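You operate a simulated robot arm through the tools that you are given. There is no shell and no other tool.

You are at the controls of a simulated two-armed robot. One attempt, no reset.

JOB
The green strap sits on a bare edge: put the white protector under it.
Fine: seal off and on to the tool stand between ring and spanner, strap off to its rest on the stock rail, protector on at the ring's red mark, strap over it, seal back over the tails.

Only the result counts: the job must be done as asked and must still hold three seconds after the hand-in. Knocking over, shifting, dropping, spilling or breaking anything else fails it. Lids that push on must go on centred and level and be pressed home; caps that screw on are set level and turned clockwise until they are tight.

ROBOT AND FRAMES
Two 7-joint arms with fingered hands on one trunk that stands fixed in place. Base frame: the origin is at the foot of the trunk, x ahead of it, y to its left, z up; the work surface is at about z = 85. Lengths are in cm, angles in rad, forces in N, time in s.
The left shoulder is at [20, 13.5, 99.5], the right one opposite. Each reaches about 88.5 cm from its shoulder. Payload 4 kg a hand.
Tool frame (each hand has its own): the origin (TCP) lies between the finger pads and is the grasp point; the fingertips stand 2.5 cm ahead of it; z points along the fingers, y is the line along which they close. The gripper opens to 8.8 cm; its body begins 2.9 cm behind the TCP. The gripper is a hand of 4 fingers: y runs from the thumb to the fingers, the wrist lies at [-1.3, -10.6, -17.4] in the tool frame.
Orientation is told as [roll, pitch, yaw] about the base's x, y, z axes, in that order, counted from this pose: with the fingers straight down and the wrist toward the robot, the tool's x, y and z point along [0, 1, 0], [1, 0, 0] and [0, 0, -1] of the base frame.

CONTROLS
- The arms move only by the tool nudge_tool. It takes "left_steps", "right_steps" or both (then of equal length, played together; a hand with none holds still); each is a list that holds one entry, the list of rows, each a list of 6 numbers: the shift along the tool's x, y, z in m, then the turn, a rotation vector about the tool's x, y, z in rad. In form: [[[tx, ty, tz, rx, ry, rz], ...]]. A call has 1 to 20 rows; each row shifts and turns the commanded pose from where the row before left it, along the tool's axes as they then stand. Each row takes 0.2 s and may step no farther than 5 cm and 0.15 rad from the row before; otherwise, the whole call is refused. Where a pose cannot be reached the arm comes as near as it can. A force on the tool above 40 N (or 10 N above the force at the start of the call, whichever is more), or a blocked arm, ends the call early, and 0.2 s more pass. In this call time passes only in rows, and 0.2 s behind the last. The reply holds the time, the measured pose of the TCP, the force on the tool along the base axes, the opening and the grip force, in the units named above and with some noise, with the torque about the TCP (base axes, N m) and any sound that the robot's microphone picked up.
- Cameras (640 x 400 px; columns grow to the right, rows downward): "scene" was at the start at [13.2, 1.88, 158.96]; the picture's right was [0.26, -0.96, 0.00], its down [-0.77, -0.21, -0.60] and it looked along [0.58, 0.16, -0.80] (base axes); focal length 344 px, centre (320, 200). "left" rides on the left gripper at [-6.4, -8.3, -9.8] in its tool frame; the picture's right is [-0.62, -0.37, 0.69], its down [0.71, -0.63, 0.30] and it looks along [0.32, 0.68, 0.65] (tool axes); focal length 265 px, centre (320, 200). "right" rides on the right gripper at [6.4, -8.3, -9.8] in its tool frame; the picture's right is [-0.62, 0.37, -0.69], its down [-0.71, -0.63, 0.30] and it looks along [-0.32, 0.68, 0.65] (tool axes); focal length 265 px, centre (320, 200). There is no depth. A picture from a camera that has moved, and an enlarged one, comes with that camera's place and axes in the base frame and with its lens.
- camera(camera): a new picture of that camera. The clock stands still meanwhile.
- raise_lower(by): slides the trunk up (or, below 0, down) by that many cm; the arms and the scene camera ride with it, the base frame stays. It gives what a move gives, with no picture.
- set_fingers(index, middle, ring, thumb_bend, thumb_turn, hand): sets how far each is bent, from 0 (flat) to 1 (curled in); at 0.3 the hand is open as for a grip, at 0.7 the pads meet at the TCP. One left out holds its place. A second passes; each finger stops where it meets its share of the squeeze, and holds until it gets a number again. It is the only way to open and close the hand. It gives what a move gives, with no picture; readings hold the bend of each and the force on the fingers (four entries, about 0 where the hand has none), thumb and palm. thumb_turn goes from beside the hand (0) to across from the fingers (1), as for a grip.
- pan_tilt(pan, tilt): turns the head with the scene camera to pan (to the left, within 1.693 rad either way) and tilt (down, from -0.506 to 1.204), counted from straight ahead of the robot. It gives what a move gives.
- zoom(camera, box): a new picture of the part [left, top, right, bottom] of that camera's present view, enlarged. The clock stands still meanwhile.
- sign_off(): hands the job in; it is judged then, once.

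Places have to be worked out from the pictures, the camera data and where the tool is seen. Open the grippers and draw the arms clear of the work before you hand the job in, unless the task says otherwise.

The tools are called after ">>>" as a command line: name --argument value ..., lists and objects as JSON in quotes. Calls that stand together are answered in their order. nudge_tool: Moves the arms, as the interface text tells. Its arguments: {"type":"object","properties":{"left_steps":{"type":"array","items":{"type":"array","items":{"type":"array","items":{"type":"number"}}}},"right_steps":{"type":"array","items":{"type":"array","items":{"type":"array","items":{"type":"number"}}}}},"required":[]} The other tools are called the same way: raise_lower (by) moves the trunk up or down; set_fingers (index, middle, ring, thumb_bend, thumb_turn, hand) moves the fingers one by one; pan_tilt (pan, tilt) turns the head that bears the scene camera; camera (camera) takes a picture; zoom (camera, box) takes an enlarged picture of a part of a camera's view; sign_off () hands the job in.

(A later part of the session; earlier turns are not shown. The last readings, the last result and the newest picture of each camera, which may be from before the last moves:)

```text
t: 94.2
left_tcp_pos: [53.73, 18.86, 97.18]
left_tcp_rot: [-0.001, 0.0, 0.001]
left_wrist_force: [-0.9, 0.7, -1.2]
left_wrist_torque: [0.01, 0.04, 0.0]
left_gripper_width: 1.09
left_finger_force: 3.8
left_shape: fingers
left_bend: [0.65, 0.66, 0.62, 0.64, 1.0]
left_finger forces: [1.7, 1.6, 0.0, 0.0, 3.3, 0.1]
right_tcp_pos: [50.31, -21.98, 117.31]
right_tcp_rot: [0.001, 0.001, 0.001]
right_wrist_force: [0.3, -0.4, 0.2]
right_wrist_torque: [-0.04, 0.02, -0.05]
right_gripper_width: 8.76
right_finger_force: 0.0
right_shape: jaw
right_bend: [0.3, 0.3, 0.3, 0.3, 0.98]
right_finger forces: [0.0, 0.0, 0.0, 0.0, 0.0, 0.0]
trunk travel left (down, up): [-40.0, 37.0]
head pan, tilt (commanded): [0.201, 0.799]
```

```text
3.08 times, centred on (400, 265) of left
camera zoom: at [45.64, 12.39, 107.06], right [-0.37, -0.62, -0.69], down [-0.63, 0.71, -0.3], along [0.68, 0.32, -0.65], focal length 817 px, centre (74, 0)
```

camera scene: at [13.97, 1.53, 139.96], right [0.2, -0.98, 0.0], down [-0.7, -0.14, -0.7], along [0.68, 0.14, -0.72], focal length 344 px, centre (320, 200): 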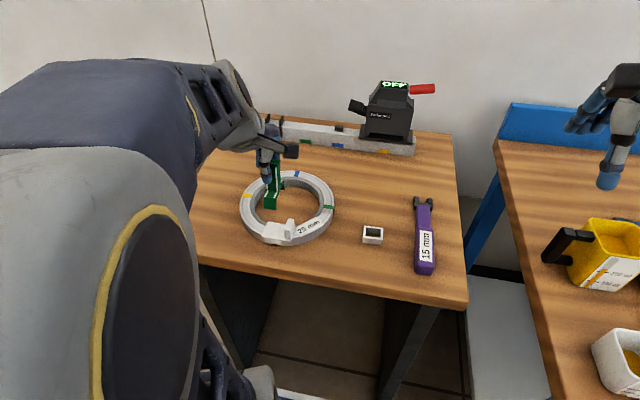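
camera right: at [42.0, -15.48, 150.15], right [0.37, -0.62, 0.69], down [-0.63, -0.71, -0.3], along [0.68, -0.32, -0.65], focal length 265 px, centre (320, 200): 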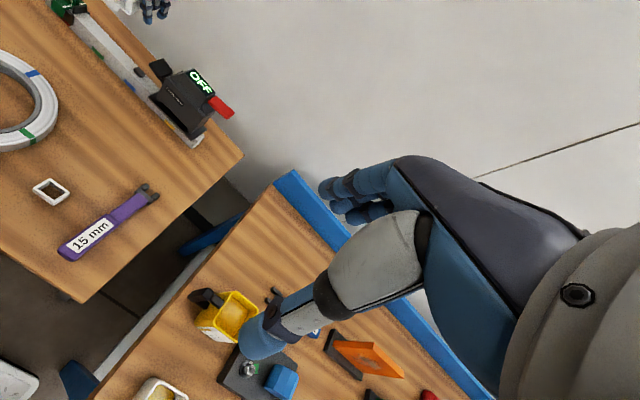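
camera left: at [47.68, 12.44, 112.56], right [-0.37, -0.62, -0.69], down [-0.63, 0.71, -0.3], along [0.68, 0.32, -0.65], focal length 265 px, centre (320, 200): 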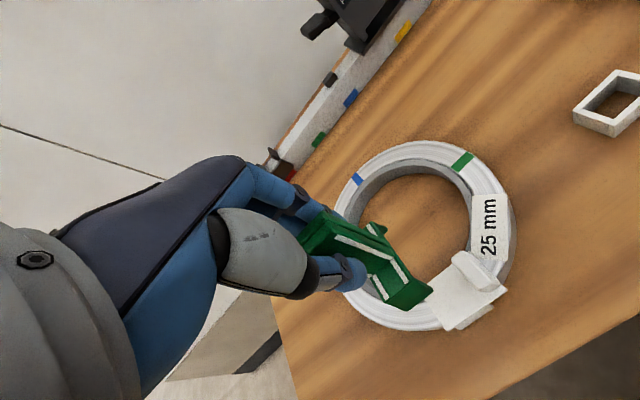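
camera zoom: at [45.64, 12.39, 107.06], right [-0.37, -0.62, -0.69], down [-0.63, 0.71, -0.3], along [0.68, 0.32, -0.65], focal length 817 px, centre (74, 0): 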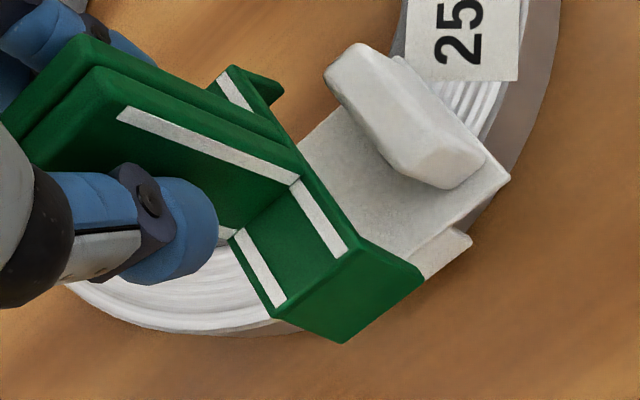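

Legs flare outward toward their ends, which helps guide them over the plate; strap centre y=18.45, x about 53.8–53.9. I shift 0.7 mm toward the robot and lower most of the way.

>>> nudge_tool --left_steps '[[[0, -0.0007, 0.005, 0, 0, 0], [0, 0, 0.005, 0, 0, 0], [0, 0, 0.005, 0, 0, 0], [0, 0, 0.005, 0, 0, 0], [0, 0, 0.005, 0, 0, 0]]]'

>>> zoom --camera "scene" --box '[250, 200, 310, 255]'

>>> zoom --camera "left" --box '[320, 200, 480, 330]'

```text
t: 95.4
left_tcp_pos: [53.73, 18.84, 94.74]
left_tcp_rot: [-0.001, -0.002, 0.0]
left_wrist_force: [0.9, 0.4, -0.9]
left_wrist_torque: [-0.01, -0.02, 0.02]
left_gripper_width: 1.1
left_finger_force: 3.2
left_shape: fingers
left_bend: [0.65, 0.66, 0.62, 0.64, 1.0]
left_finger forces: [1.7, 1.7, 0.0, 0.0, 3.3, 0.1]
right_tcp_pos: [50.15, -21.99, 117.34]
right_tcp_rot: [0.0, 0.0, -0.001]
right_wrist_force: [0.3, -0.5, -0.1]
right_wrist_torque: [0.03, 0.01, 0.03]
right_gripper_width: 8.76
right_finger_force: 0.2
right_shape: jaw
right_bend: [0.3, 0.3, 0.3, 0.3, 0.98]
right_finger forces: [0.0, 0.1, 0.0, 0.1, 0.0, 0.1]
trunk travel left (down, up): [-40.0, 37.0]
head pan, tilt (commanded): [0.201, 0.799]
```

```text
7.27 times, centred on (280, 228) of scene
camera zoom: at [13.96, 1.53, 139.95], right [0.2, -0.98, 0.0], down [-0.7, -0.14, -0.7], along [0.68, 0.14, -0.72], focal length 2500 px, centre (611, 0)
```

zoom: 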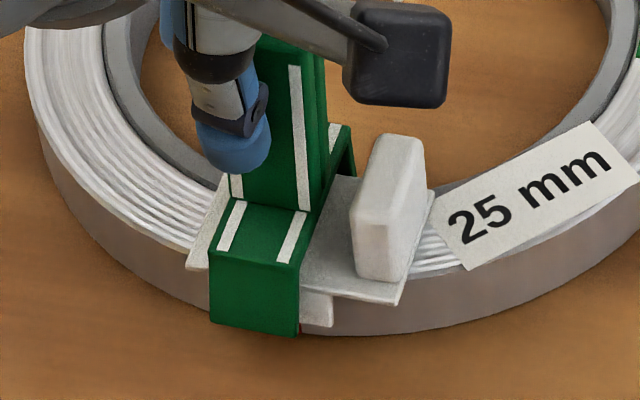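

```text
3.08 times, centred on (400, 265) of left
camera zoom: at [45.63, 12.45, 104.6], right [-0.37, -0.62, -0.69], down [-0.63, 0.71, -0.3], along [0.68, 0.32, -0.65], focal length 817 px, centre (74, 0)
```

zoom: 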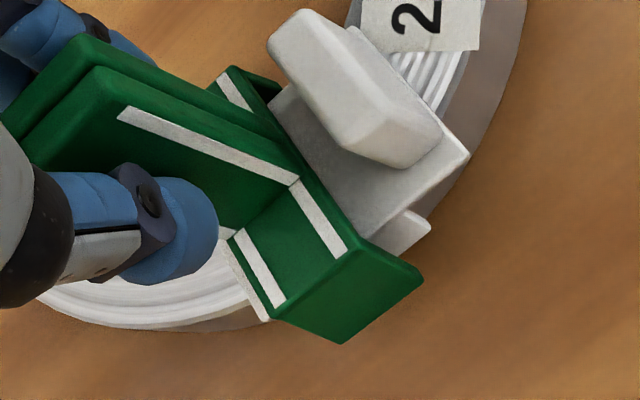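

The strap straddles the protector without contact. I lower the last centimetre in small steps.

>>> nudge_tool --left_steps '[[[0, 0, 0.003, 0, 0, 0], [0, 0, 0.003, 0, 0, 0], [0, 0, 0.002, 0, 0, 0]]]'

>>> nudge_tool --left_steps '[[[0, 0, 0.0015, 0, 0, 0]]]'

>>> nudge_tool --left_steps '[[[0, 0, 0.0015, 0, 0, 0]]]'

>>> zoom --camera "scene" --box '[250, 200, 310, 255]'

>>> zoom --camera "left" --box '[320, 200, 480, 330]'

```text
t: 96.2
left_tcp_pos: [53.82, 18.81, 93.82]
left_tcp_rot: [0.0, 0.0, 0.002]
left_wrist_force: [0.0, -0.6, -0.6]
left_wrist_torque: [-0.01, 0.02, -0.01]
left_gripper_width: 1.1
left_finger_force: 3.4
left_shape: fingers
left_bend: [0.65, 0.66, 0.62, 0.64, 1.0]
left_finger forces: [1.7, 1.6, 0.0, 0.0, 3.2, 0.1]
right_tcp_pos: [50.25, -22.02, 117.33]
right_tcp_rot: [0.0, -0.001, -0.001]
right_wrist_force: [-0.2, -0.5, 0.5]
right_wrist_torque: [0.02, 0.03, 0.01]
right_gripper_width: 8.78
right_finger_force: 0.1
right_shape: jaw
right_bend: [0.3, 0.3, 0.3, 0.3, 0.98]
right_finger forces: [0.1, 0.0, 0.0, 0.0, 0.1, 0.1]
trunk travel left (down, up): [-40.0, 37.0]
head pan, tilt (commanded): [0.201, 0.799]
```

```text
t: 96.6
left_tcp_pos: [53.74, 18.88, 93.6]
left_tcp_rot: [0.001, 0.0, 0.002]
left_wrist_force: [0.1, 0.2, -0.8]
left_wrist_torque: [0.0, 0.01, -0.02]
left_gripper_width: 1.08
left_finger_force: 3.7
left_shape: fingers
left_bend: [0.65, 0.66, 0.62, 0.64, 1.0]
left_finger forces: [1.6, 1.6, 0.0, 0.0, 3.2, 0.1]
right_tcp_pos: [50.3, -22.08, 117.3]
right_tcp_rot: [0.0, 0.0, 0.0]
right_wrist_force: [0.2, 0.4, -0.2]
right_wrist_torque: [0.01, 0.0, -0.01]
right_gripper_width: 8.77
right_finger_force: 0.0
right_shape: jaw
right_bend: [0.3, 0.3, 0.3, 0.3, 0.98]
right_finger forces: [0.0, 0.0, 0.0, 0.0, 0.0, 0.0]
trunk travel left (down, up): [-40.0, 37.0]
head pan, tilt (commanded): [0.201, 0.799]
```

```text
t: 97.0
left_tcp_pos: [53.7, 18.75, 93.61]
left_tcp_rot: [0.0, 0.0, 0.0]
left_wrist_force: [0.0, 0.0, 0.7]
left_wrist_torque: [0.03, -0.02, -0.02]
left_gripper_width: 1.06
left_finger_force: 3.6
left_shape: fingers
left_bend: [0.65, 0.66, 0.62, 0.64, 1.0]
left_finger forces: [1.8, 1.7, 0.0, 0.0, 3.4, 0.0]
right_tcp_pos: [50.26, -21.91, 117.39]
right_tcp_rot: [0.0, 0.001, 0.002]
right_wrist_force: [0.2, -0.9, 0.9]
right_wrist_torque: [-0.02, -0.02, 0.01]
right_gripper_width: 8.79
right_finger_force: 0.1
right_shape: jaw
right_bend: [0.3, 0.3, 0.3, 0.3, 0.98]
right_finger forces: [0.0, 0.0, 0.0, 0.0, 0.1, 0.0]
trunk travel left (down, up): [-40.0, 37.0]
head pan, tilt (commanded): [0.201, 0.799]
```

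```text
7.27 times, centred on (280, 228) of scene
camera zoom: at [13.96, 1.53, 139.95], right [0.2, -0.98, 0.0], down [-0.7, -0.14, -0.7], along [0.68, 0.14, -0.72], focal length 2500 px, centre (611, 0)
```

zoom: 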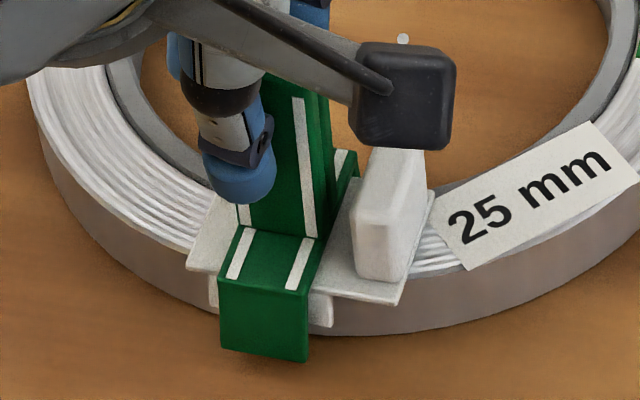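

```text
3.08 times, centred on (400, 265) of left
camera zoom: at [45.6, 12.41, 103.48], right [-0.37, -0.62, -0.69], down [-0.63, 0.71, -0.3], along [0.68, 0.32, -0.65], focal length 817 px, centre (74, 0)
```

zoom: 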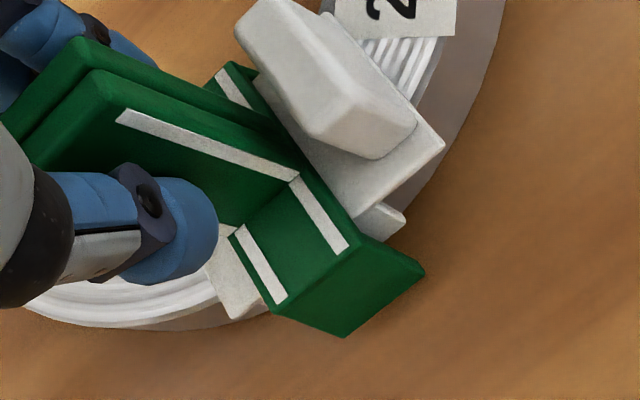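

Nearly seated; the force is beginning to turn. I go on with 1 mm steps.

>>> nudge_tool --left_steps '[[[0, 0, 0.001, 0, 0, 0]]]'

>>> nudge_tool --left_steps '[[[0, 0, 0.001, 0, 0, 0]]]'

>>> zoom --camera "scene" --box '[250, 200, 310, 255]'

>>> zoom --camera "left" --box '[320, 200, 480, 330]'

```text
t: 97.4
left_tcp_pos: [53.72, 18.91, 93.51]
left_tcp_rot: [0.0, 0.0, 0.002]
left_wrist_force: [-1.2, -0.2, 1.6]
left_wrist_torque: [0.0, 0.02, 0.04]
left_gripper_width: 1.07
left_finger_force: 3.9
left_shape: fingers
left_bend: [0.65, 0.66, 0.62, 0.64, 1.0]
left_finger forces: [1.8, 1.6, 0.0, 0.0, 3.7, 0.0]
right_tcp_pos: [50.16, -21.97, 117.39]
right_tcp_rot: [0.0, 0.0, -0.003]
right_wrist_force: [-0.3, 0.5, -0.5]
right_wrist_torque: [-0.04, -0.02, -0.02]
right_gripper_width: 8.76
right_finger_force: 0.1
right_shape: jaw
right_bend: [0.3, 0.3, 0.3, 0.3, 0.98]
right_finger forces: [0.0, 0.0, 0.0, 0.0, 0.0, 0.0]
trunk travel left (down, up): [-40.0, 37.0]
head pan, tilt (commanded): [0.201, 0.799]
```

```text
t: 97.8
left_tcp_pos: [53.64, 18.84, 93.43]
left_tcp_rot: [0.0, -0.002, 0.0]
left_wrist_force: [-0.1, 0.7, 3.6]
left_wrist_torque: [-0.01, -0.02, -0.01]
left_gripper_width: 1.07
left_finger_force: 3.5
left_shape: fingers
left_bend: [0.65, 0.66, 0.62, 0.64, 1.0]
left_finger forces: [2.0, 2.0, 0.0, 0.0, 3.8, 0.1]
right_tcp_pos: [50.24, -21.88, 117.27]
right_tcp_rot: [0.0, 0.001, 0.0]
right_wrist_force: [-0.8, 0.4, 0.5]
right_wrist_torque: [0.01, 0.01, 0.0]
right_gripper_width: 8.78
right_finger_force: 0.0
right_shape: jaw
right_bend: [0.3, 0.3, 0.3, 0.3, 0.98]
right_finger forces: [0.1, 0.0, 0.1, 0.0, 0.1, 0.0]
trunk travel left (down, up): [-40.0, 37.0]
head pan, tilt (commanded): [0.201, 0.799]
```

```text
7.27 times, centred on (280, 228) of scene
camera zoom: at [13.96, 1.53, 139.96], right [0.2, -0.98, 0.0], down [-0.7, -0.14, -0.7], along [0.68, 0.14, -0.72], focal length 2500 px, centre (611, 0)
```

zoom: 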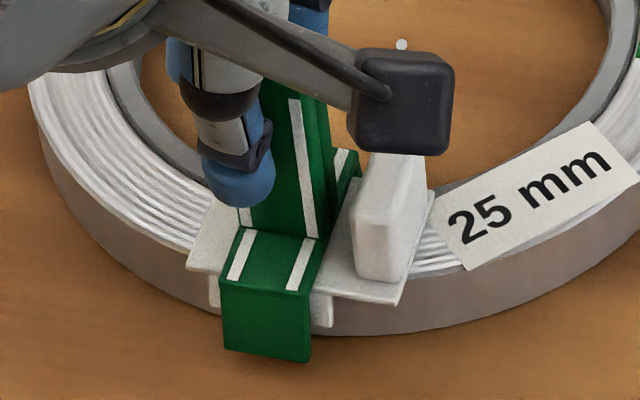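

```text
3.08 times, centred on (400, 265) of left
camera zoom: at [45.6, 12.45, 103.32], right [-0.37, -0.62, -0.69], down [-0.63, 0.71, -0.3], along [0.68, 0.32, -0.65], focal length 817 px, centre (74, 0)
```

zoom: 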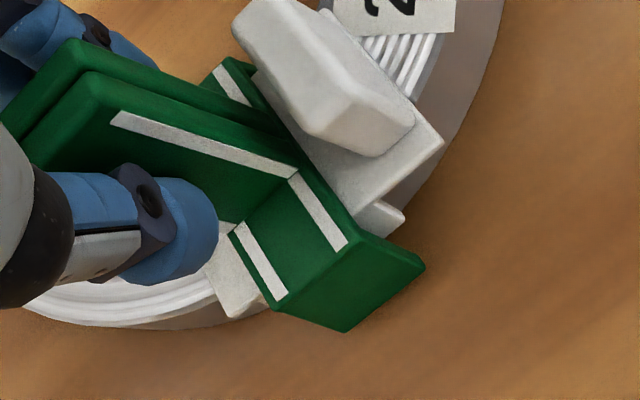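

The strap is seated on the protector (it now slides in the grip rather than moving), and the plate has not shifted. I release.

>>> nudge_tool --left_steps '[[[0, 0, -0.0008, 0, 0, 0]]]'

>>> set_fingers --hand "left" --index 0.55 --middle 0.55 --ring 0.55 --thumb_bend 0.55

>>> set_fingers --hand "left" --index 0.42 --middle 0.42 --ring 0.42 --thumb_bend 0.42

>>> nudge_tool --left_steps '[[[0, 0, -0.01, 0, 0, 0], [0, 0, -0.02, 0, 0, 0], [0, 0, -0.03, 0, 0, 0], [0, 0, -0.03, 0, 0, 0]]]'

>>> zoom --camera "scene" --box '[240, 170, 330, 255]'

>>> zoom --camera "left" --box '[300, 190, 490, 340]'

```text
t: 98.2
left_tcp_pos: [53.54, 18.83, 93.43]
left_tcp_rot: [0.0, 0.0, 0.0]
left_wrist_force: [0.8, 0.4, 2.4]
left_wrist_torque: [0.02, 0.0, 0.0]
left_gripper_width: 1.06
left_finger_force: 3.6
left_shape: fingers
left_bend: [0.65, 0.66, 0.62, 0.64, 1.0]
left_finger forces: [2.0, 1.9, 0.1, 0.1, 3.6, 0.1]
right_tcp_pos: [50.12, -21.95, 117.41]
right_tcp_rot: [0.0, 0.0, 0.001]
right_wrist_force: [-0.5, -0.5, 0.0]
right_wrist_torque: [-0.01, -0.03, -0.01]
right_gripper_width: 8.74
right_finger_force: 0.1
right_shape: jaw
right_bend: [0.3, 0.3, 0.3, 0.3, 0.98]
right_finger forces: [0.0, 0.0, 0.0, 0.1, 0.0, 0.1]
trunk travel left (down, up): [-40.0, 37.0]
head pan, tilt (commanded): [0.201, 0.799]
```

```text
t: 99.2
left_tcp_pos: [53.67, 18.78, 93.36]
left_tcp_rot: [-0.001, 0.0, 0.001]
left_wrist_force: [0.0, 0.3, 0.1]
left_wrist_torque: [0.01, 0.01, -0.01]
left_gripper_width: 2.99
left_finger_force: 0.1
left_shape: fingers
left_bend: [0.55, 0.55, 0.55, 0.55, 1.0]
left_finger forces: [0.0, 0.0, 0.1, 0.1, 0.1, 0.1]
right_tcp_pos: [50.19, -22.0, 117.29]
right_tcp_rot: [0.0, 0.001, -0.001]
right_wrist_force: [0.5, 0.1, -0.1]
right_wrist_torque: [-0.01, -0.02, 0.01]
right_gripper_width: 8.78
right_finger_force: 0.0
right_shape: jaw
right_bend: [0.3, 0.3, 0.3, 0.3, 0.98]
right_finger forces: [0.0, 0.1, 0.0, 0.0, 0.1, 0.1]
trunk travel left (down, up): [-40.0, 37.0]
head pan, tilt (commanded): [0.201, 0.799]
```

```text
t: 100.2
left_tcp_pos: [53.65, 18.87, 93.43]
left_tcp_rot: [-0.002, 0.0, 0.0]
left_wrist_force: [0.0, -0.1, -0.1]
left_wrist_torque: [0.02, 0.05, -0.02]
left_gripper_width: 5.84
left_finger_force: 0.0
left_shape: fingers
left_bend: [0.42, 0.42, 0.42, 0.42, 0.99]
left_finger forces: [0.0, 0.0, 0.0, 0.0, 0.0, 0.1]
right_tcp_pos: [50.13, -21.98, 117.29]
right_tcp_rot: [0.0, -0.001, 0.002]
right_wrist_force: [-0.2, 0.4, 0.3]
right_wrist_torque: [-0.02, 0.02, -0.01]
right_gripper_width: 8.78
right_finger_force: 0.2
right_shape: jaw
right_bend: [0.3, 0.3, 0.3, 0.3, 0.98]
right_finger forces: [0.0, 0.1, 0.1, 0.1, 0.1, 0.1]
trunk travel left (down, up): [-40.0, 37.0]
head pan, tilt (commanded): [0.201, 0.799]
```

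```text
t: 101.2
left_tcp_pos: [53.66, 18.92, 102.45]
left_tcp_rot: [-0.002, 0.002, 0.001]
left_wrist_force: [0.0, -0.7, 0.4]
left_wrist_torque: [-0.03, -0.04, -0.01]
left_gripper_width: 5.88
left_finger_force: 0.1
left_shape: fingers
left_bend: [0.42, 0.42, 0.42, 0.42, 0.99]
left_finger forces: [0.1, 0.0, 0.0, 0.1, 0.1, 0.0]
right_tcp_pos: [50.22, -21.94, 117.38]
right_tcp_rot: [-0.001, -0.001, -0.001]
right_wrist_force: [0.2, -0.1, -0.9]
right_wrist_torque: [-0.05, -0.01, -0.01]
right_gripper_width: 8.77
right_finger_force: 0.0
right_shape: jaw
right_bend: [0.3, 0.3, 0.3, 0.3, 0.98]
right_finger forces: [0.0, 0.0, 0.0, 0.1, 0.0, 0.1]
trunk travel left (down, up): [-40.0, 37.0]
head pan, tilt (commanded): [0.201, 0.799]
```

```text
4.71 times, centred on (285, 212) of scene
camera zoom: at [13.97, 1.53, 139.95], right [0.2, -0.98, 0.0], down [-0.7, -0.14, -0.7], along [0.68, 0.14, -0.72], focal length 1617 px, centre (485, 141)
```

zoom: 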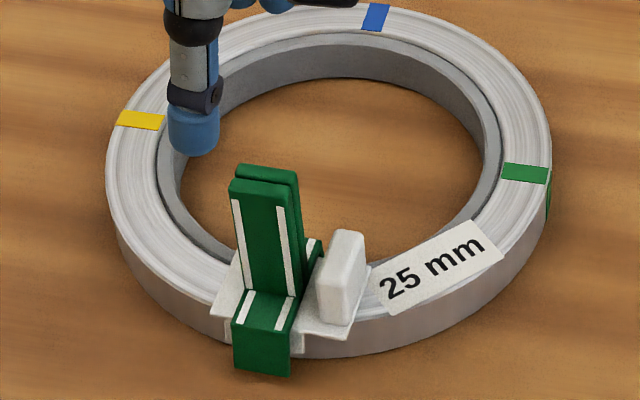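

```text
2.67 times, centred on (395, 265) of left
camera zoom: at [45.54, 12.53, 112.34], right [-0.37, -0.62, -0.69], down [-0.63, 0.71, -0.3], along [0.68, 0.32, -0.65], focal length 708 px, centre (120, 27)
```

zoom: 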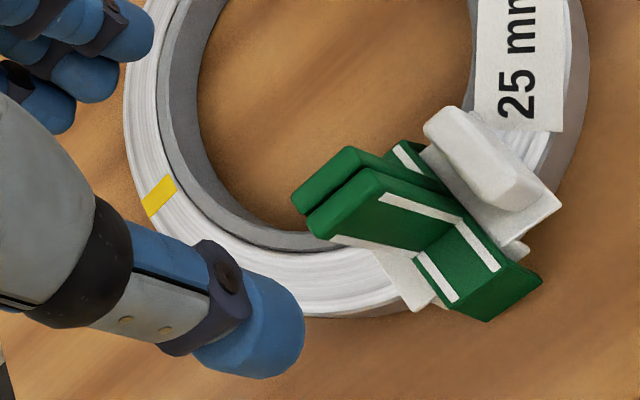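

The strap stands on the protector over the red mark. Now the seal: I move over to it on the table.

>>> nudge_tool --left_steps '[[[-0.0384, 0.0083, 0, 0, 0, 0], [-0.0384, 0.0083, 0, 0, 0, 0], [-0.0384, 0.0083, 0, 0, 0, 0], [-0.0384, 0.0083, 0.01, 0, 0, 0], [-0.0384, 0.0083, 0.015, 0, 0, 0]]]'

>>> zoom --camera "left" --box '[330, 200, 490, 340]'

>>> zoom --camera "scene" --box '[340, 190, 410, 255]'

```text
t: 102.4
left_tcp_pos: [57.98, -0.55, 99.98]
left_tcp_rot: [0.002, 0.0, -0.002]
left_wrist_force: [0.7, -0.2, -0.9]
left_wrist_torque: [0.0, -0.03, -0.01]
left_gripper_width: 5.87
left_finger_force: 0.0
left_shape: fingers
left_bend: [0.42, 0.42, 0.42, 0.42, 0.99]
left_finger forces: [0.1, 0.1, 0.1, 0.0, 0.1, 0.0]
right_tcp_pos: [50.2, -21.78, 117.31]
right_tcp_rot: [0.0, 0.001, 0.001]
right_wrist_force: [1.4, 0.8, -0.1]
right_wrist_torque: [-0.01, 0.03, -0.01]
right_gripper_width: 8.76
right_finger_force: 0.1
right_shape: jaw
right_bend: [0.3, 0.3, 0.3, 0.3, 0.98]
right_finger forces: [0.1, 0.0, 0.0, 0.0, 0.0, 0.0]
trunk travel left (down, up): [-40.0, 37.0]
head pan, tilt (commanded): [0.201, 0.799]
```

```text
2.86 times, centred on (410, 270) of left
camera zoom: at [49.82, -6.92, 109.88], right [-0.37, -0.62, -0.69], down [-0.63, 0.72, -0.3], along [0.68, 0.32, -0.65], focal length 758 px, centre (63, 0)
```

zoom: 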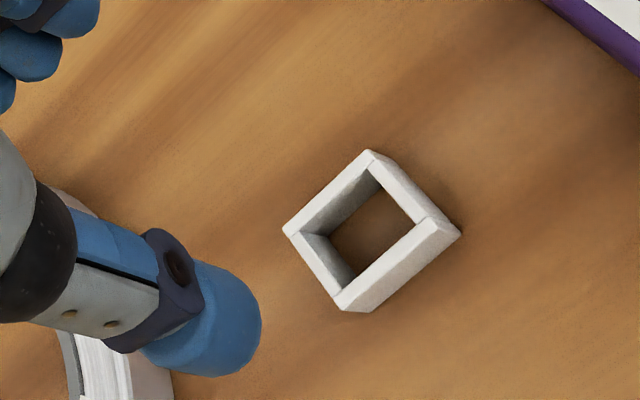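

```text
6.15 times, centred on (375, 222) of scene
camera zoom: at [13.95, 1.54, 139.96], right [0.2, -0.98, 0.0], down [-0.7, -0.14, -0.7], along [0.68, 0.14, -0.72], focal length 2115 px, centre (-18, 62)
```

zoom: 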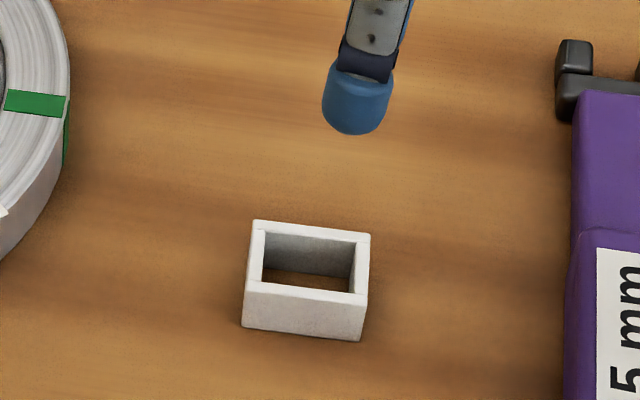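

Seal centre (57.78, −0.25), top 87.3. I adjust the hand by 2 mm and descend around it to z≈88.2.

>>> nudge_tool --left_steps '[[[0.002, -0.0013, 0.02, 0, 0, 0], [0, 0, 0.03, 0, 0, 0], [0, 0, 0.03, 0, 0, 0], [0, 0, 0.02, 0, 0, 0], [0, 0, 0.0175, 0, 0, 0]]]'

>>> set_fingers --hand "left" --index 0.53 --middle 0.53 --ring 0.53 --thumb_bend 0.53

>>> zoom --camera "left" --box '[260, 170, 430, 320]'

>>> zoom --camera "scene" --box '[340, 190, 410, 255]'

```text
t: 103.6
left_tcp_pos: [57.76, -0.24, 88.12]
left_tcp_rot: [0.002, 0.0, 0.001]
left_wrist_force: [0.3, -0.1, 1.5]
left_wrist_torque: [0.01, 0.03, -0.03]
left_gripper_width: 5.86
left_finger_force: 0.0
left_shape: fingers
left_bend: [0.42, 0.42, 0.42, 0.42, 0.99]
left_finger forces: [0.1, 0.0, 0.0, 0.0, 0.0, 0.1]
right_tcp_pos: [50.28, -21.97, 117.38]
right_tcp_rot: [-0.001, 0.0, -0.001]
right_wrist_force: [0.1, -0.3, -0.8]
right_wrist_torque: [0.03, -0.01, 0.0]
right_gripper_width: 8.77
right_finger_force: 0.0
right_shape: jaw
right_bend: [0.3, 0.3, 0.3, 0.3, 0.98]
right_finger forces: [0.0, 0.0, 0.0, 0.0, 0.1, 0.0]
trunk travel left (down, up): [-40.0, 37.0]
head pan, tilt (commanded): [0.201, 0.799]
```

```text
t: 104.6
left_tcp_pos: [57.75, -0.33, 88.14]
left_tcp_rot: [0.0, 0.0, 0.001]
left_wrist_force: [-0.4, 0.6, -0.1]
left_wrist_torque: [-0.02, -0.01, -0.01]
left_gripper_width: 3.56
left_finger_force: 0.2
left_shape: fingers
left_bend: [0.53, 0.53, 0.53, 0.53, 1.0]
left_finger forces: [0.0, 0.0, 0.0, 0.0, 0.0, 0.0]
right_tcp_pos: [50.12, -22.02, 117.31]
right_tcp_rot: [0.0, 0.001, 0.0]
right_wrist_force: [1.0, 0.0, 0.6]
right_wrist_torque: [0.01, 0.02, 0.03]
right_gripper_width: 8.77
right_finger_force: 0.2
right_shape: jaw
right_bend: [0.3, 0.3, 0.3, 0.3, 0.98]
right_finger forces: [0.0, 0.1, 0.0, 0.1, 0.0, 0.0]
trunk travel left (down, up): [-40.0, 37.0]
head pan, tilt (commanded): [0.201, 0.799]
```

```text
2.67 times, centred on (345, 245) of left
camera zoom: at [49.61, -6.64, 98.05], right [-0.37, -0.62, -0.69], down [-0.63, 0.71, -0.3], along [0.68, 0.32, -0.65], focal length 708 px, centre (253, 80)
```

zoom: 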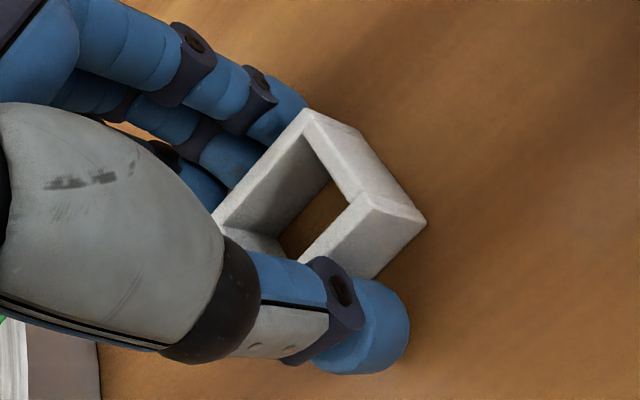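

```text
6.15 times, centred on (375, 222) of scene
camera zoom: at [13.96, 1.53, 139.95], right [0.2, -0.98, 0.0], down [-0.7, -0.14, -0.7], along [0.68, 0.14, -0.72], focal length 2115 px, centre (-18, 62)
```

zoom: 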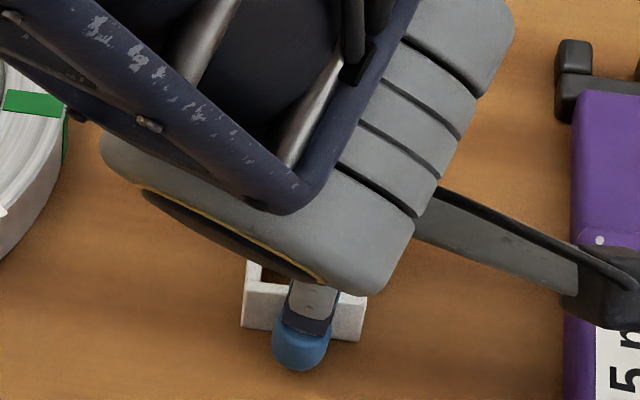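

Fingers straddle the seal evenly. I close on it.

>>> set_fingers --hand "left" --index 0.62 --middle 0.62 --ring 0.62 --thumb_bend 0.62

>>> zoom --camera "left" --box '[260, 170, 430, 320]'

```text
t: 105.6
left_tcp_pos: [57.7, -0.31, 88.1]
left_tcp_rot: [0.0, 0.0, 0.001]
left_wrist_force: [0.8, 1.1, -0.5]
left_wrist_torque: [-0.03, 0.0, 0.01]
left_gripper_width: 2.47
left_finger_force: 4.0
left_shape: fingers
left_bend: [0.59, 0.6, 0.61, 0.57, 1.0]
left_finger forces: [1.8, 1.6, 0.6, 0.0, 4.2, 0.1]
right_tcp_pos: [50.17, -22.0, 117.32]
right_tcp_rot: [-0.001, 0.0, -0.001]
right_wrist_force: [0.0, -0.6, 0.5]
right_wrist_torque: [0.01, 0.01, 0.02]
right_gripper_width: 8.81
right_finger_force: 0.1
right_shape: jaw
right_bend: [0.3, 0.3, 0.3, 0.3, 0.98]
right_finger forces: [0.0, 0.0, 0.0, 0.1, 0.1, 0.0]
trunk travel left (down, up): [-40.0, 37.0]
head pan, tilt (commanded): [0.201, 0.799]
```

```text
2.67 times, centred on (345, 245) of left
camera zoom: at [49.61, -6.64, 98.05], right [-0.37, -0.62, -0.69], down [-0.63, 0.71, -0.3], along [0.68, 0.32, -0.65], focal length 708 px, centre (253, 80)
```

zoom: 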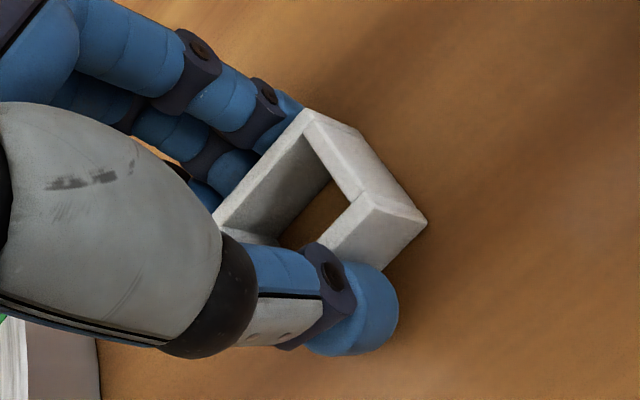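

Gripped by all three fingers and thumb (4.2 N). I lift it and carry it over towards the tails, staying high.

>>> nudge_tool --left_steps '[[[0, 0, -0.005, 0, 0, 0], [0, 0, -0.015, 0, 0, 0], [0, 0, -0.03, 0, 0, 0], [0, 0, -0.03, 0, 0, 0], [0, 0, -0.03, 0, 0, 0], [0, 0, -0.03, 0, 0, 0]]]'

>>> nudge_tool --left_steps '[[[0.037, -0.008, 0, 0, 0, 0], [0.037, -0.008, 0, 0, 0, 0], [0.037, -0.008, 0, 0, 0, 0], [0.037, -0.008, 0, 0, 0, 0], [0.037, -0.008, 0, 0, 0, 0]]]'

>>> camera --camera "left"

>>> zoom --camera "scene" --box '[230, 140, 340, 255]'

```text
t: 107.0
left_tcp_pos: [57.73, -0.11, 102.07]
left_tcp_rot: [-0.002, 0.001, 0.002]
left_wrist_force: [-0.2, 0.3, -0.6]
left_wrist_torque: [0.02, -0.01, 0.01]
left_gripper_width: 2.5
left_finger_force: 3.1
left_shape: fingers
left_bend: [0.59, 0.6, 0.61, 0.57, 1.0]
left_finger forces: [1.8, 1.6, 0.6, 0.0, 3.9, 0.0]
right_tcp_pos: [50.3, -21.97, 117.18]
right_tcp_rot: [0.001, 0.001, -0.001]
right_wrist_force: [-0.3, -0.7, -0.1]
right_wrist_torque: [0.04, -0.02, 0.02]
right_gripper_width: 8.76
right_finger_force: 0.0
right_shape: jaw
right_bend: [0.3, 0.3, 0.3, 0.3, 0.98]
right_finger forces: [0.0, 0.1, 0.0, 0.0, 0.0, 0.0]
trunk travel left (down, up): [-40.0, 37.0]
head pan, tilt (commanded): [0.201, 0.799]
```

```text
t: 108.2
left_tcp_pos: [53.77, 18.51, 102.29]
left_tcp_rot: [0.001, 0.001, -0.001]
left_wrist_force: [0.5, 0.2, -0.6]
left_wrist_torque: [0.02, 0.01, 0.02]
left_gripper_width: 2.48
left_finger_force: 3.8
left_shape: fingers
left_bend: [0.59, 0.6, 0.61, 0.57, 1.0]
left_finger forces: [1.9, 1.6, 0.6, 0.1, 3.8, 0.0]
right_tcp_pos: [50.25, -22.07, 117.34]
right_tcp_rot: [0.0, -0.001, -0.002]
right_wrist_force: [0.6, 0.8, 0.1]
right_wrist_torque: [-0.03, 0.0, 0.0]
right_gripper_width: 8.77
right_finger_force: 0.1
right_shape: jaw
right_bend: [0.3, 0.3, 0.3, 0.3, 0.98]
right_finger forces: [0.0, 0.0, 0.1, 0.1, 0.1, 0.0]
trunk travel left (down, up): [-40.0, 37.0]
head pan, tilt (commanded): [0.201, 0.799]
```

```text
taken
camera left: at [45.76, 12.07, 112.22], right [-0.37, -0.62, -0.69], down [-0.63, 0.71, -0.3], along [0.68, 0.32, -0.65], focal length 265 px, centre (320, 200)
```

left: 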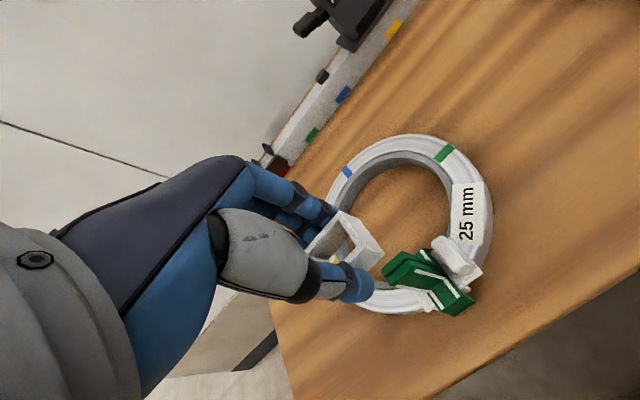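

```text
3.48 times, centred on (285, 198) of scene
camera zoom: at [13.97, 1.51, 139.95], right [0.2, -0.98, 0.0], down [-0.7, -0.14, -0.7], along [0.68, 0.14, -0.72], focal length 1195 px, centre (442, 209)
```

zoom: 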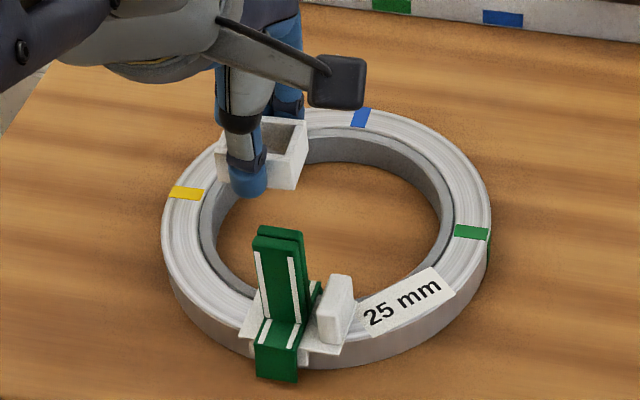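

Now I measure the tails and the held seal closely before lowering.

>>> zoom --camera "scene" --box '[255, 195, 305, 240]'

>>> zoom --camera "scene" --box '[255, 165, 305, 205]'

>>> zoom --camera "left" --box '[300, 200, 480, 330]'

```text
8.89 times, centred on (280, 218) of scene
camera zoom: at [13.97, 1.51, 139.95], right [0.2, -0.98, 0.0], down [-0.7, -0.14, -0.7], along [0.68, 0.14, -0.72], focal length 3055 px, centre (676, 44)
```

zoom: 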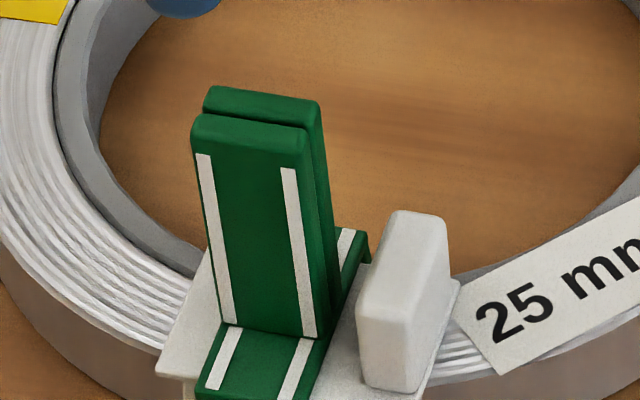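

```text
10.00 times, centred on (280, 185) of scene
camera zoom: at [13.97, 1.51, 139.95], right [0.2, -0.98, 0.0], down [-0.7, -0.14, -0.7], along [0.68, 0.14, -0.72], focal length 3437 px, centre (720, 350)
```

zoom: 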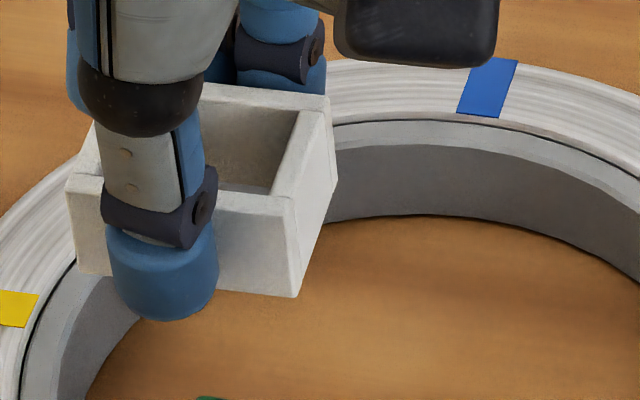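

```text
3.08 times, centred on (390, 265) of left
camera zoom: at [45.76, 12.07, 112.22], right [-0.37, -0.62, -0.69], down [-0.63, 0.71, -0.3], along [0.68, 0.32, -0.65], focal length 817 px, centre (105, 0)
```

zoom: 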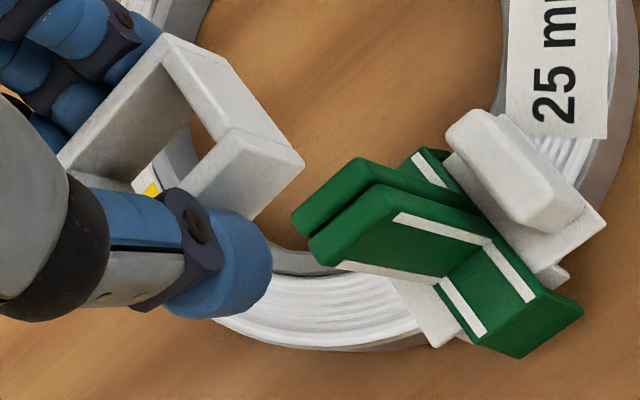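

Tails centre ≈(53.8, 18.43), yaw 0.04; held seal centre ≈(53.8, 18.35), yaw 0.05 — well matched. I shift 0.8 mm left and lower until the seal is just above the tail tops.

>>> nudge_tool --left_steps '[[[0.0008, 0, 0.015, 0, 0, 0], [0, 0, 0.015, 0, 0, 0], [0, 0, 0.015, 0, 0, 0]]]'

>>> zoom --camera "scene" --box '[250, 180, 310, 240]'

>>> zoom --camera "left" --box '[300, 190, 460, 310]'

```text
t: 109.0
left_tcp_pos: [53.8, 18.46, 97.64]
left_tcp_rot: [0.001, 0.001, -0.002]
left_wrist_force: [0.3, 0.1, -1.2]
left_wrist_torque: [-0.01, -0.02, -0.03]
left_gripper_width: 2.46
left_finger_force: 4.1
left_shape: fingers
left_bend: [0.59, 0.6, 0.61, 0.57, 1.0]
left_finger forces: [1.8, 1.6, 0.6, 0.1, 3.9, 0.0]
right_tcp_pos: [50.25, -21.95, 117.4]
right_tcp_rot: [0.0, 0.001, 0.0]
right_wrist_force: [-0.4, 0.4, -1.5]
right_wrist_torque: [0.0, -0.02, -0.03]
right_gripper_width: 8.78
right_finger_force: 0.1
right_shape: jaw
right_bend: [0.3, 0.3, 0.3, 0.3, 0.98]
right_finger forces: [0.1, 0.0, 0.0, 0.0, 0.0, 0.0]
trunk travel left (down, up): [-40.0, 37.0]
head pan, tilt (commanded): [0.201, 0.799]
```

```text
6.67 times, centred on (280, 210) of scene
camera zoom: at [13.96, 1.53, 139.96], right [0.2, -0.98, 0.0], down [-0.7, -0.14, -0.7], along [0.68, 0.14, -0.72], focal length 2291 px, centre (587, 133)
```

zoom: 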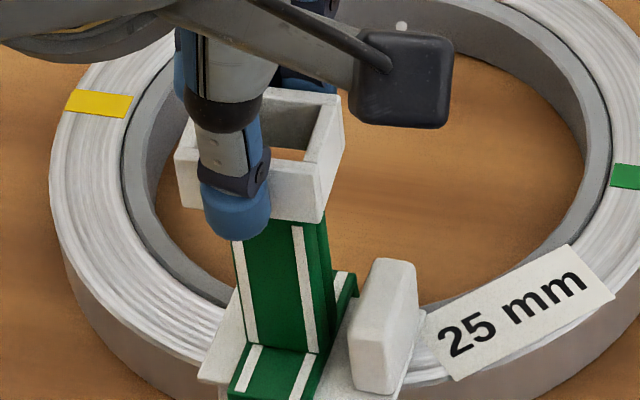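

```text
3.33 times, centred on (380, 250) of left
camera zoom: at [45.69, 12.07, 107.61], right [-0.37, -0.62, -0.69], down [-0.63, 0.71, -0.3], along [0.68, 0.32, -0.65], focal length 885 px, centre (120, 33)
```

zoom: 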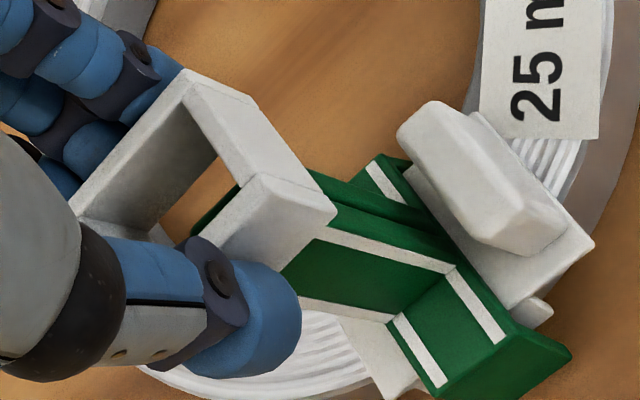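

The tails look to fit within the opening with roughly 0.1–0.3 cm on each side; I shift 0.7 mm forward and lower slowly, watching the force.

>>> nudge_tool --left_steps '[[[0, 0.0007, 0.002, 0, 0, 0], [0, 0, 0.003, 0, 0, 0], [0, 0, 0.003, 0, 0, 0]]]'

>>> zoom --camera "scene" --box '[250, 180, 310, 240]'

>>> zoom --camera "left" --box '[300, 190, 460, 310]'

```text
t: 109.8
left_tcp_pos: [53.74, 18.51, 96.73]
left_tcp_rot: [-0.002, 0.001, 0.0]
left_wrist_force: [0.3, 0.0, -0.3]
left_wrist_torque: [-0.03, 0.0, 0.02]
left_gripper_width: 2.49
left_finger_force: 3.4
left_shape: fingers
left_bend: [0.59, 0.6, 0.61, 0.57, 1.0]
left_finger forces: [1.8, 1.5, 0.7, 0.0, 3.8, 0.0]
right_tcp_pos: [50.27, -22.08, 117.37]
right_tcp_rot: [0.001, 0.0, 0.001]
right_wrist_force: [0.5, 0.6, 0.2]
right_wrist_torque: [-0.01, 0.03, 0.03]
right_gripper_width: 8.76
right_finger_force: 0.0
right_shape: jaw
right_bend: [0.3, 0.3, 0.3, 0.3, 0.98]
right_finger forces: [0.1, 0.0, 0.0, 0.0, 0.0, 0.1]
trunk travel left (down, up): [-40.0, 37.0]
head pan, tilt (commanded): [0.201, 0.799]
```

```text
6.67 times, centred on (280, 210) of scene
camera zoom: at [13.96, 1.53, 139.95], right [0.2, -0.98, 0.0], down [-0.7, -0.14, -0.7], along [0.68, 0.14, -0.72], focal length 2291 px, centre (587, 133)
```

zoom: 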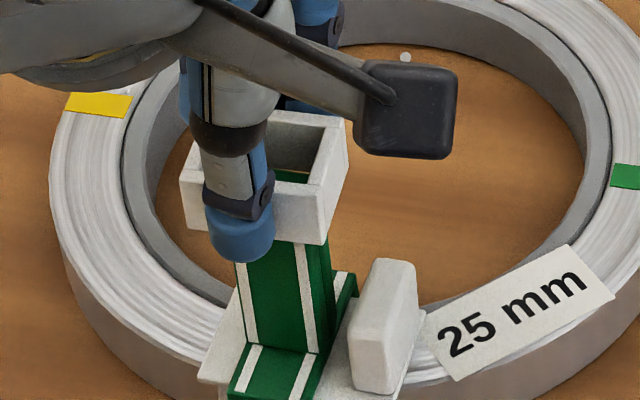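

```text
3.33 times, centred on (380, 250) of left
camera zoom: at [45.67, 12.03, 106.78], right [-0.37, -0.62, -0.69], down [-0.63, 0.71, -0.3], along [0.68, 0.32, -0.65], focal length 885 px, centre (120, 33)
```

zoom: 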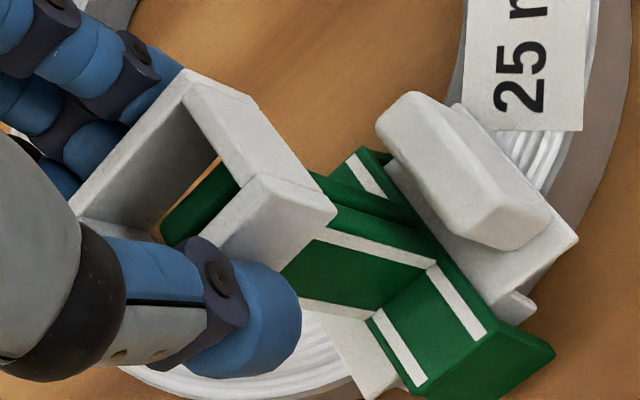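

The green tails now show inside the opening and there is no contact force. I continue down gently.

>>> nudge_tool --left_steps '[[[0, 0, 0.003, 0, 0, 0], [0, 0, 0.003, 0, 0, 0], [0, 0, 0.004, 0, 0, 0]]]'

>>> zoom --camera "scene" --box '[250, 180, 310, 240]'

>>> zoom --camera "left" --box '[300, 190, 460, 310]'

```text
t: 110.6
left_tcp_pos: [53.75, 18.48, 95.94]
left_tcp_rot: [0.0, -0.001, -0.002]
left_wrist_force: [-0.2, 0.7, -0.1]
left_wrist_torque: [0.0, -0.01, 0.01]
left_gripper_width: 2.49
left_finger_force: 3.7
left_shape: fingers
left_bend: [0.59, 0.6, 0.61, 0.57, 1.0]
left_finger forces: [1.8, 1.6, 0.6, 0.0, 3.8, 0.1]
right_tcp_pos: [50.2, -21.99, 117.39]
right_tcp_rot: [0.0, 0.002, -0.001]
right_wrist_force: [-1.1, -0.6, 0.0]
right_wrist_torque: [-0.04, -0.01, -0.02]
right_gripper_width: 8.79
right_finger_force: 0.0
right_shape: jaw
right_bend: [0.3, 0.3, 0.3, 0.3, 0.98]
right_finger forces: [0.0, 0.0, 0.0, 0.0, 0.1, 0.0]
trunk travel left (down, up): [-40.0, 37.0]
head pan, tilt (commanded): [0.201, 0.799]
```

```text
6.67 times, centred on (280, 210) of scene
camera zoom: at [13.96, 1.53, 139.95], right [0.2, -0.98, 0.0], down [-0.7, -0.14, -0.7], along [0.68, 0.14, -0.72], focal length 2291 px, centre (587, 133)
```

zoom: 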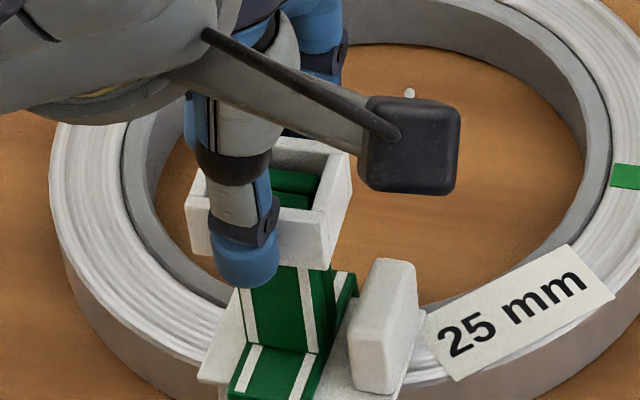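

```text
3.33 times, centred on (380, 250) of left
camera zoom: at [45.63, 12.0, 105.8], right [-0.37, -0.62, -0.69], down [-0.63, 0.71, -0.3], along [0.68, 0.32, -0.65], focal length 885 px, centre (120, 33)
```

zoom: 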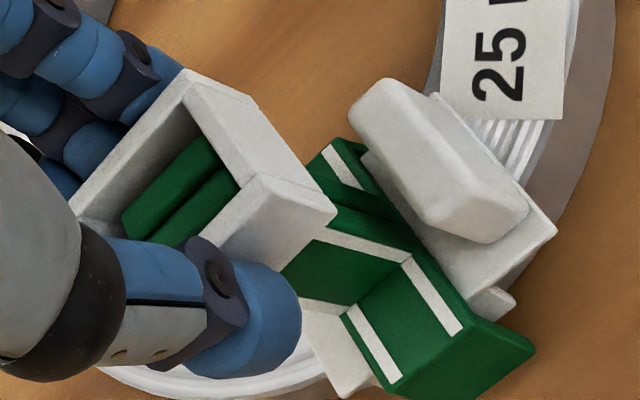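

Both tails are inside the seal with clearance all round. I keep lowering.

>>> nudge_tool --left_steps '[[[0, 0, 0.004, 0, 0, 0], [0, 0, 0.004, 0, 0, 0], [0, 0, 0.004, 0, 0, 0], [0, 0, 0.004, 0, 0, 0]]]'

>>> zoom --camera "scene" --box '[250, 190, 310, 250]'

>>> zoom --camera "left" --box '[280, 180, 460, 320]'

```text
t: 111.6
left_tcp_pos: [53.82, 18.44, 94.28]
left_tcp_rot: [0.0, 0.0, 0.0]
left_wrist_force: [0.5, -0.3, 0.5]
left_wrist_torque: [-0.03, 0.03, 0.0]
left_gripper_width: 2.47
left_finger_force: 4.1
left_shape: fingers
left_bend: [0.59, 0.6, 0.61, 0.57, 1.0]
left_finger forces: [1.8, 1.6, 0.5, 0.1, 3.7, 0.0]
right_tcp_pos: [50.07, -21.97, 117.23]
right_tcp_rot: [-0.001, 0.0, -0.001]
right_wrist_force: [0.1, 0.0, -0.5]
right_wrist_torque: [0.04, 0.0, -0.02]
right_gripper_width: 8.77
right_finger_force: 0.1
right_shape: jaw
right_bend: [0.3, 0.3, 0.3, 0.3, 0.98]
right_finger forces: [0.0, 0.0, 0.0, 0.0, 0.0, 0.0]
trunk travel left (down, up): [-40.0, 37.0]
head pan, tilt (commanded): [0.201, 0.799]
```

```text
6.67 times, centred on (280, 220) of scene
camera zoom: at [13.96, 1.53, 139.95], right [0.2, -0.98, 0.0], down [-0.7, -0.14, -0.7], along [0.68, 0.14, -0.72], focal length 2291 px, centre (587, 67)
```

zoom: 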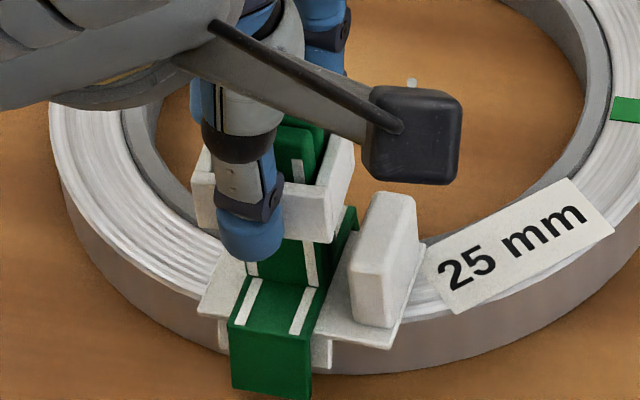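

```text
2.86 times, centred on (370, 250) of left
camera zoom: at [45.6, 12.02, 104.17], right [-0.37, -0.62, -0.69], down [-0.63, 0.71, -0.3], along [0.68, 0.32, -0.65], focal length 758 px, centre (177, 57)
```

zoom: 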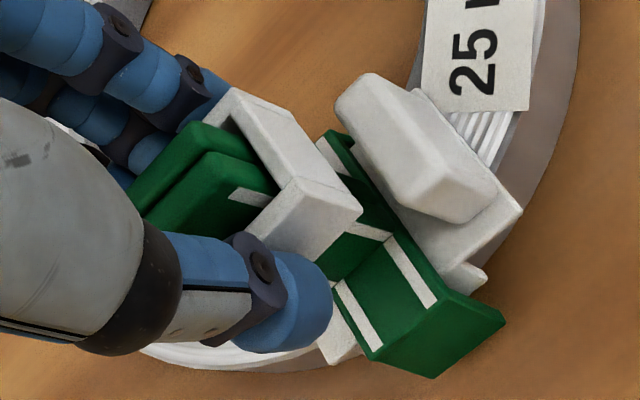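

The seal is past the tail tops and about to pass beside the tab, with an estimated 0.3 cm gap. I continue in small steps.

>>> nudge_tool --left_steps '[[[0, 0, 0.003, 0, 0, 0], [0, 0, 0.003, 0, 0, 0], [0, 0, 0.003, 0, 0, 0], [0, 0, 0.003, 0, 0, 0]]]'

>>> zoom --camera "scene" --box '[250, 195, 310, 250]'

>>> zoom --camera "left" --box '[280, 180, 460, 320]'

```text
t: 112.6
left_tcp_pos: [53.81, 18.59, 92.93]
left_tcp_rot: [0.0, 0.0, 0.001]
left_wrist_force: [-0.8, 0.0, -0.9]
left_wrist_torque: [0.0, -0.01, -0.04]
left_gripper_width: 2.46
left_finger_force: 3.7
left_shape: fingers
left_bend: [0.59, 0.6, 0.61, 0.57, 1.0]
left_finger forces: [1.7, 1.6, 0.6, 0.0, 3.8, 0.0]
right_tcp_pos: [50.21, -21.84, 117.26]
right_tcp_rot: [0.0, 0.001, 0.0]
right_wrist_force: [0.3, 0.1, 0.4]
right_wrist_torque: [0.01, -0.04, -0.05]
right_gripper_width: 8.77
right_finger_force: 0.2
right_shape: jaw
right_bend: [0.3, 0.3, 0.3, 0.3, 0.98]
right_finger forces: [0.1, 0.1, 0.0, 0.0, 0.0, 0.1]
trunk travel left (down, up): [-40.0, 37.0]
head pan, tilt (commanded): [0.201, 0.799]
```

```text
7.27 times, centred on (280, 222) of scene
camera zoom: at [13.96, 1.53, 139.95], right [0.2, -0.98, 0.0], down [-0.7, -0.14, -0.7], along [0.68, 0.14, -0.72], focal length 2500 px, centre (611, 36)
```

zoom: 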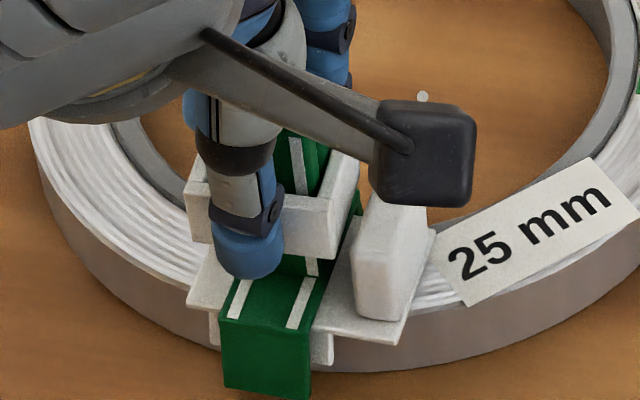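

```text
2.86 times, centred on (370, 250) of left
camera zoom: at [45.58, 12.04, 102.98], right [-0.37, -0.62, -0.69], down [-0.63, 0.71, -0.3], along [0.68, 0.33, -0.65], focal length 758 px, centre (177, 57)
```

zoom: 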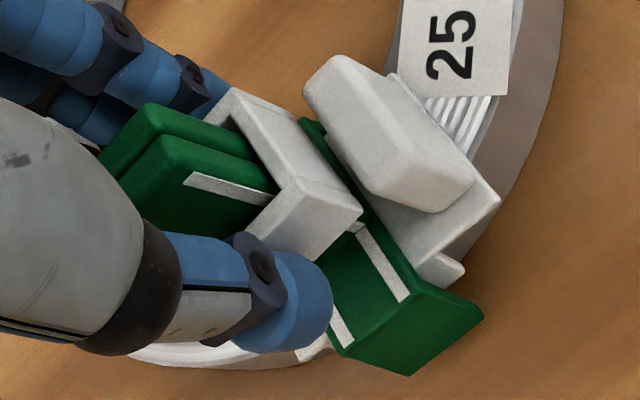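

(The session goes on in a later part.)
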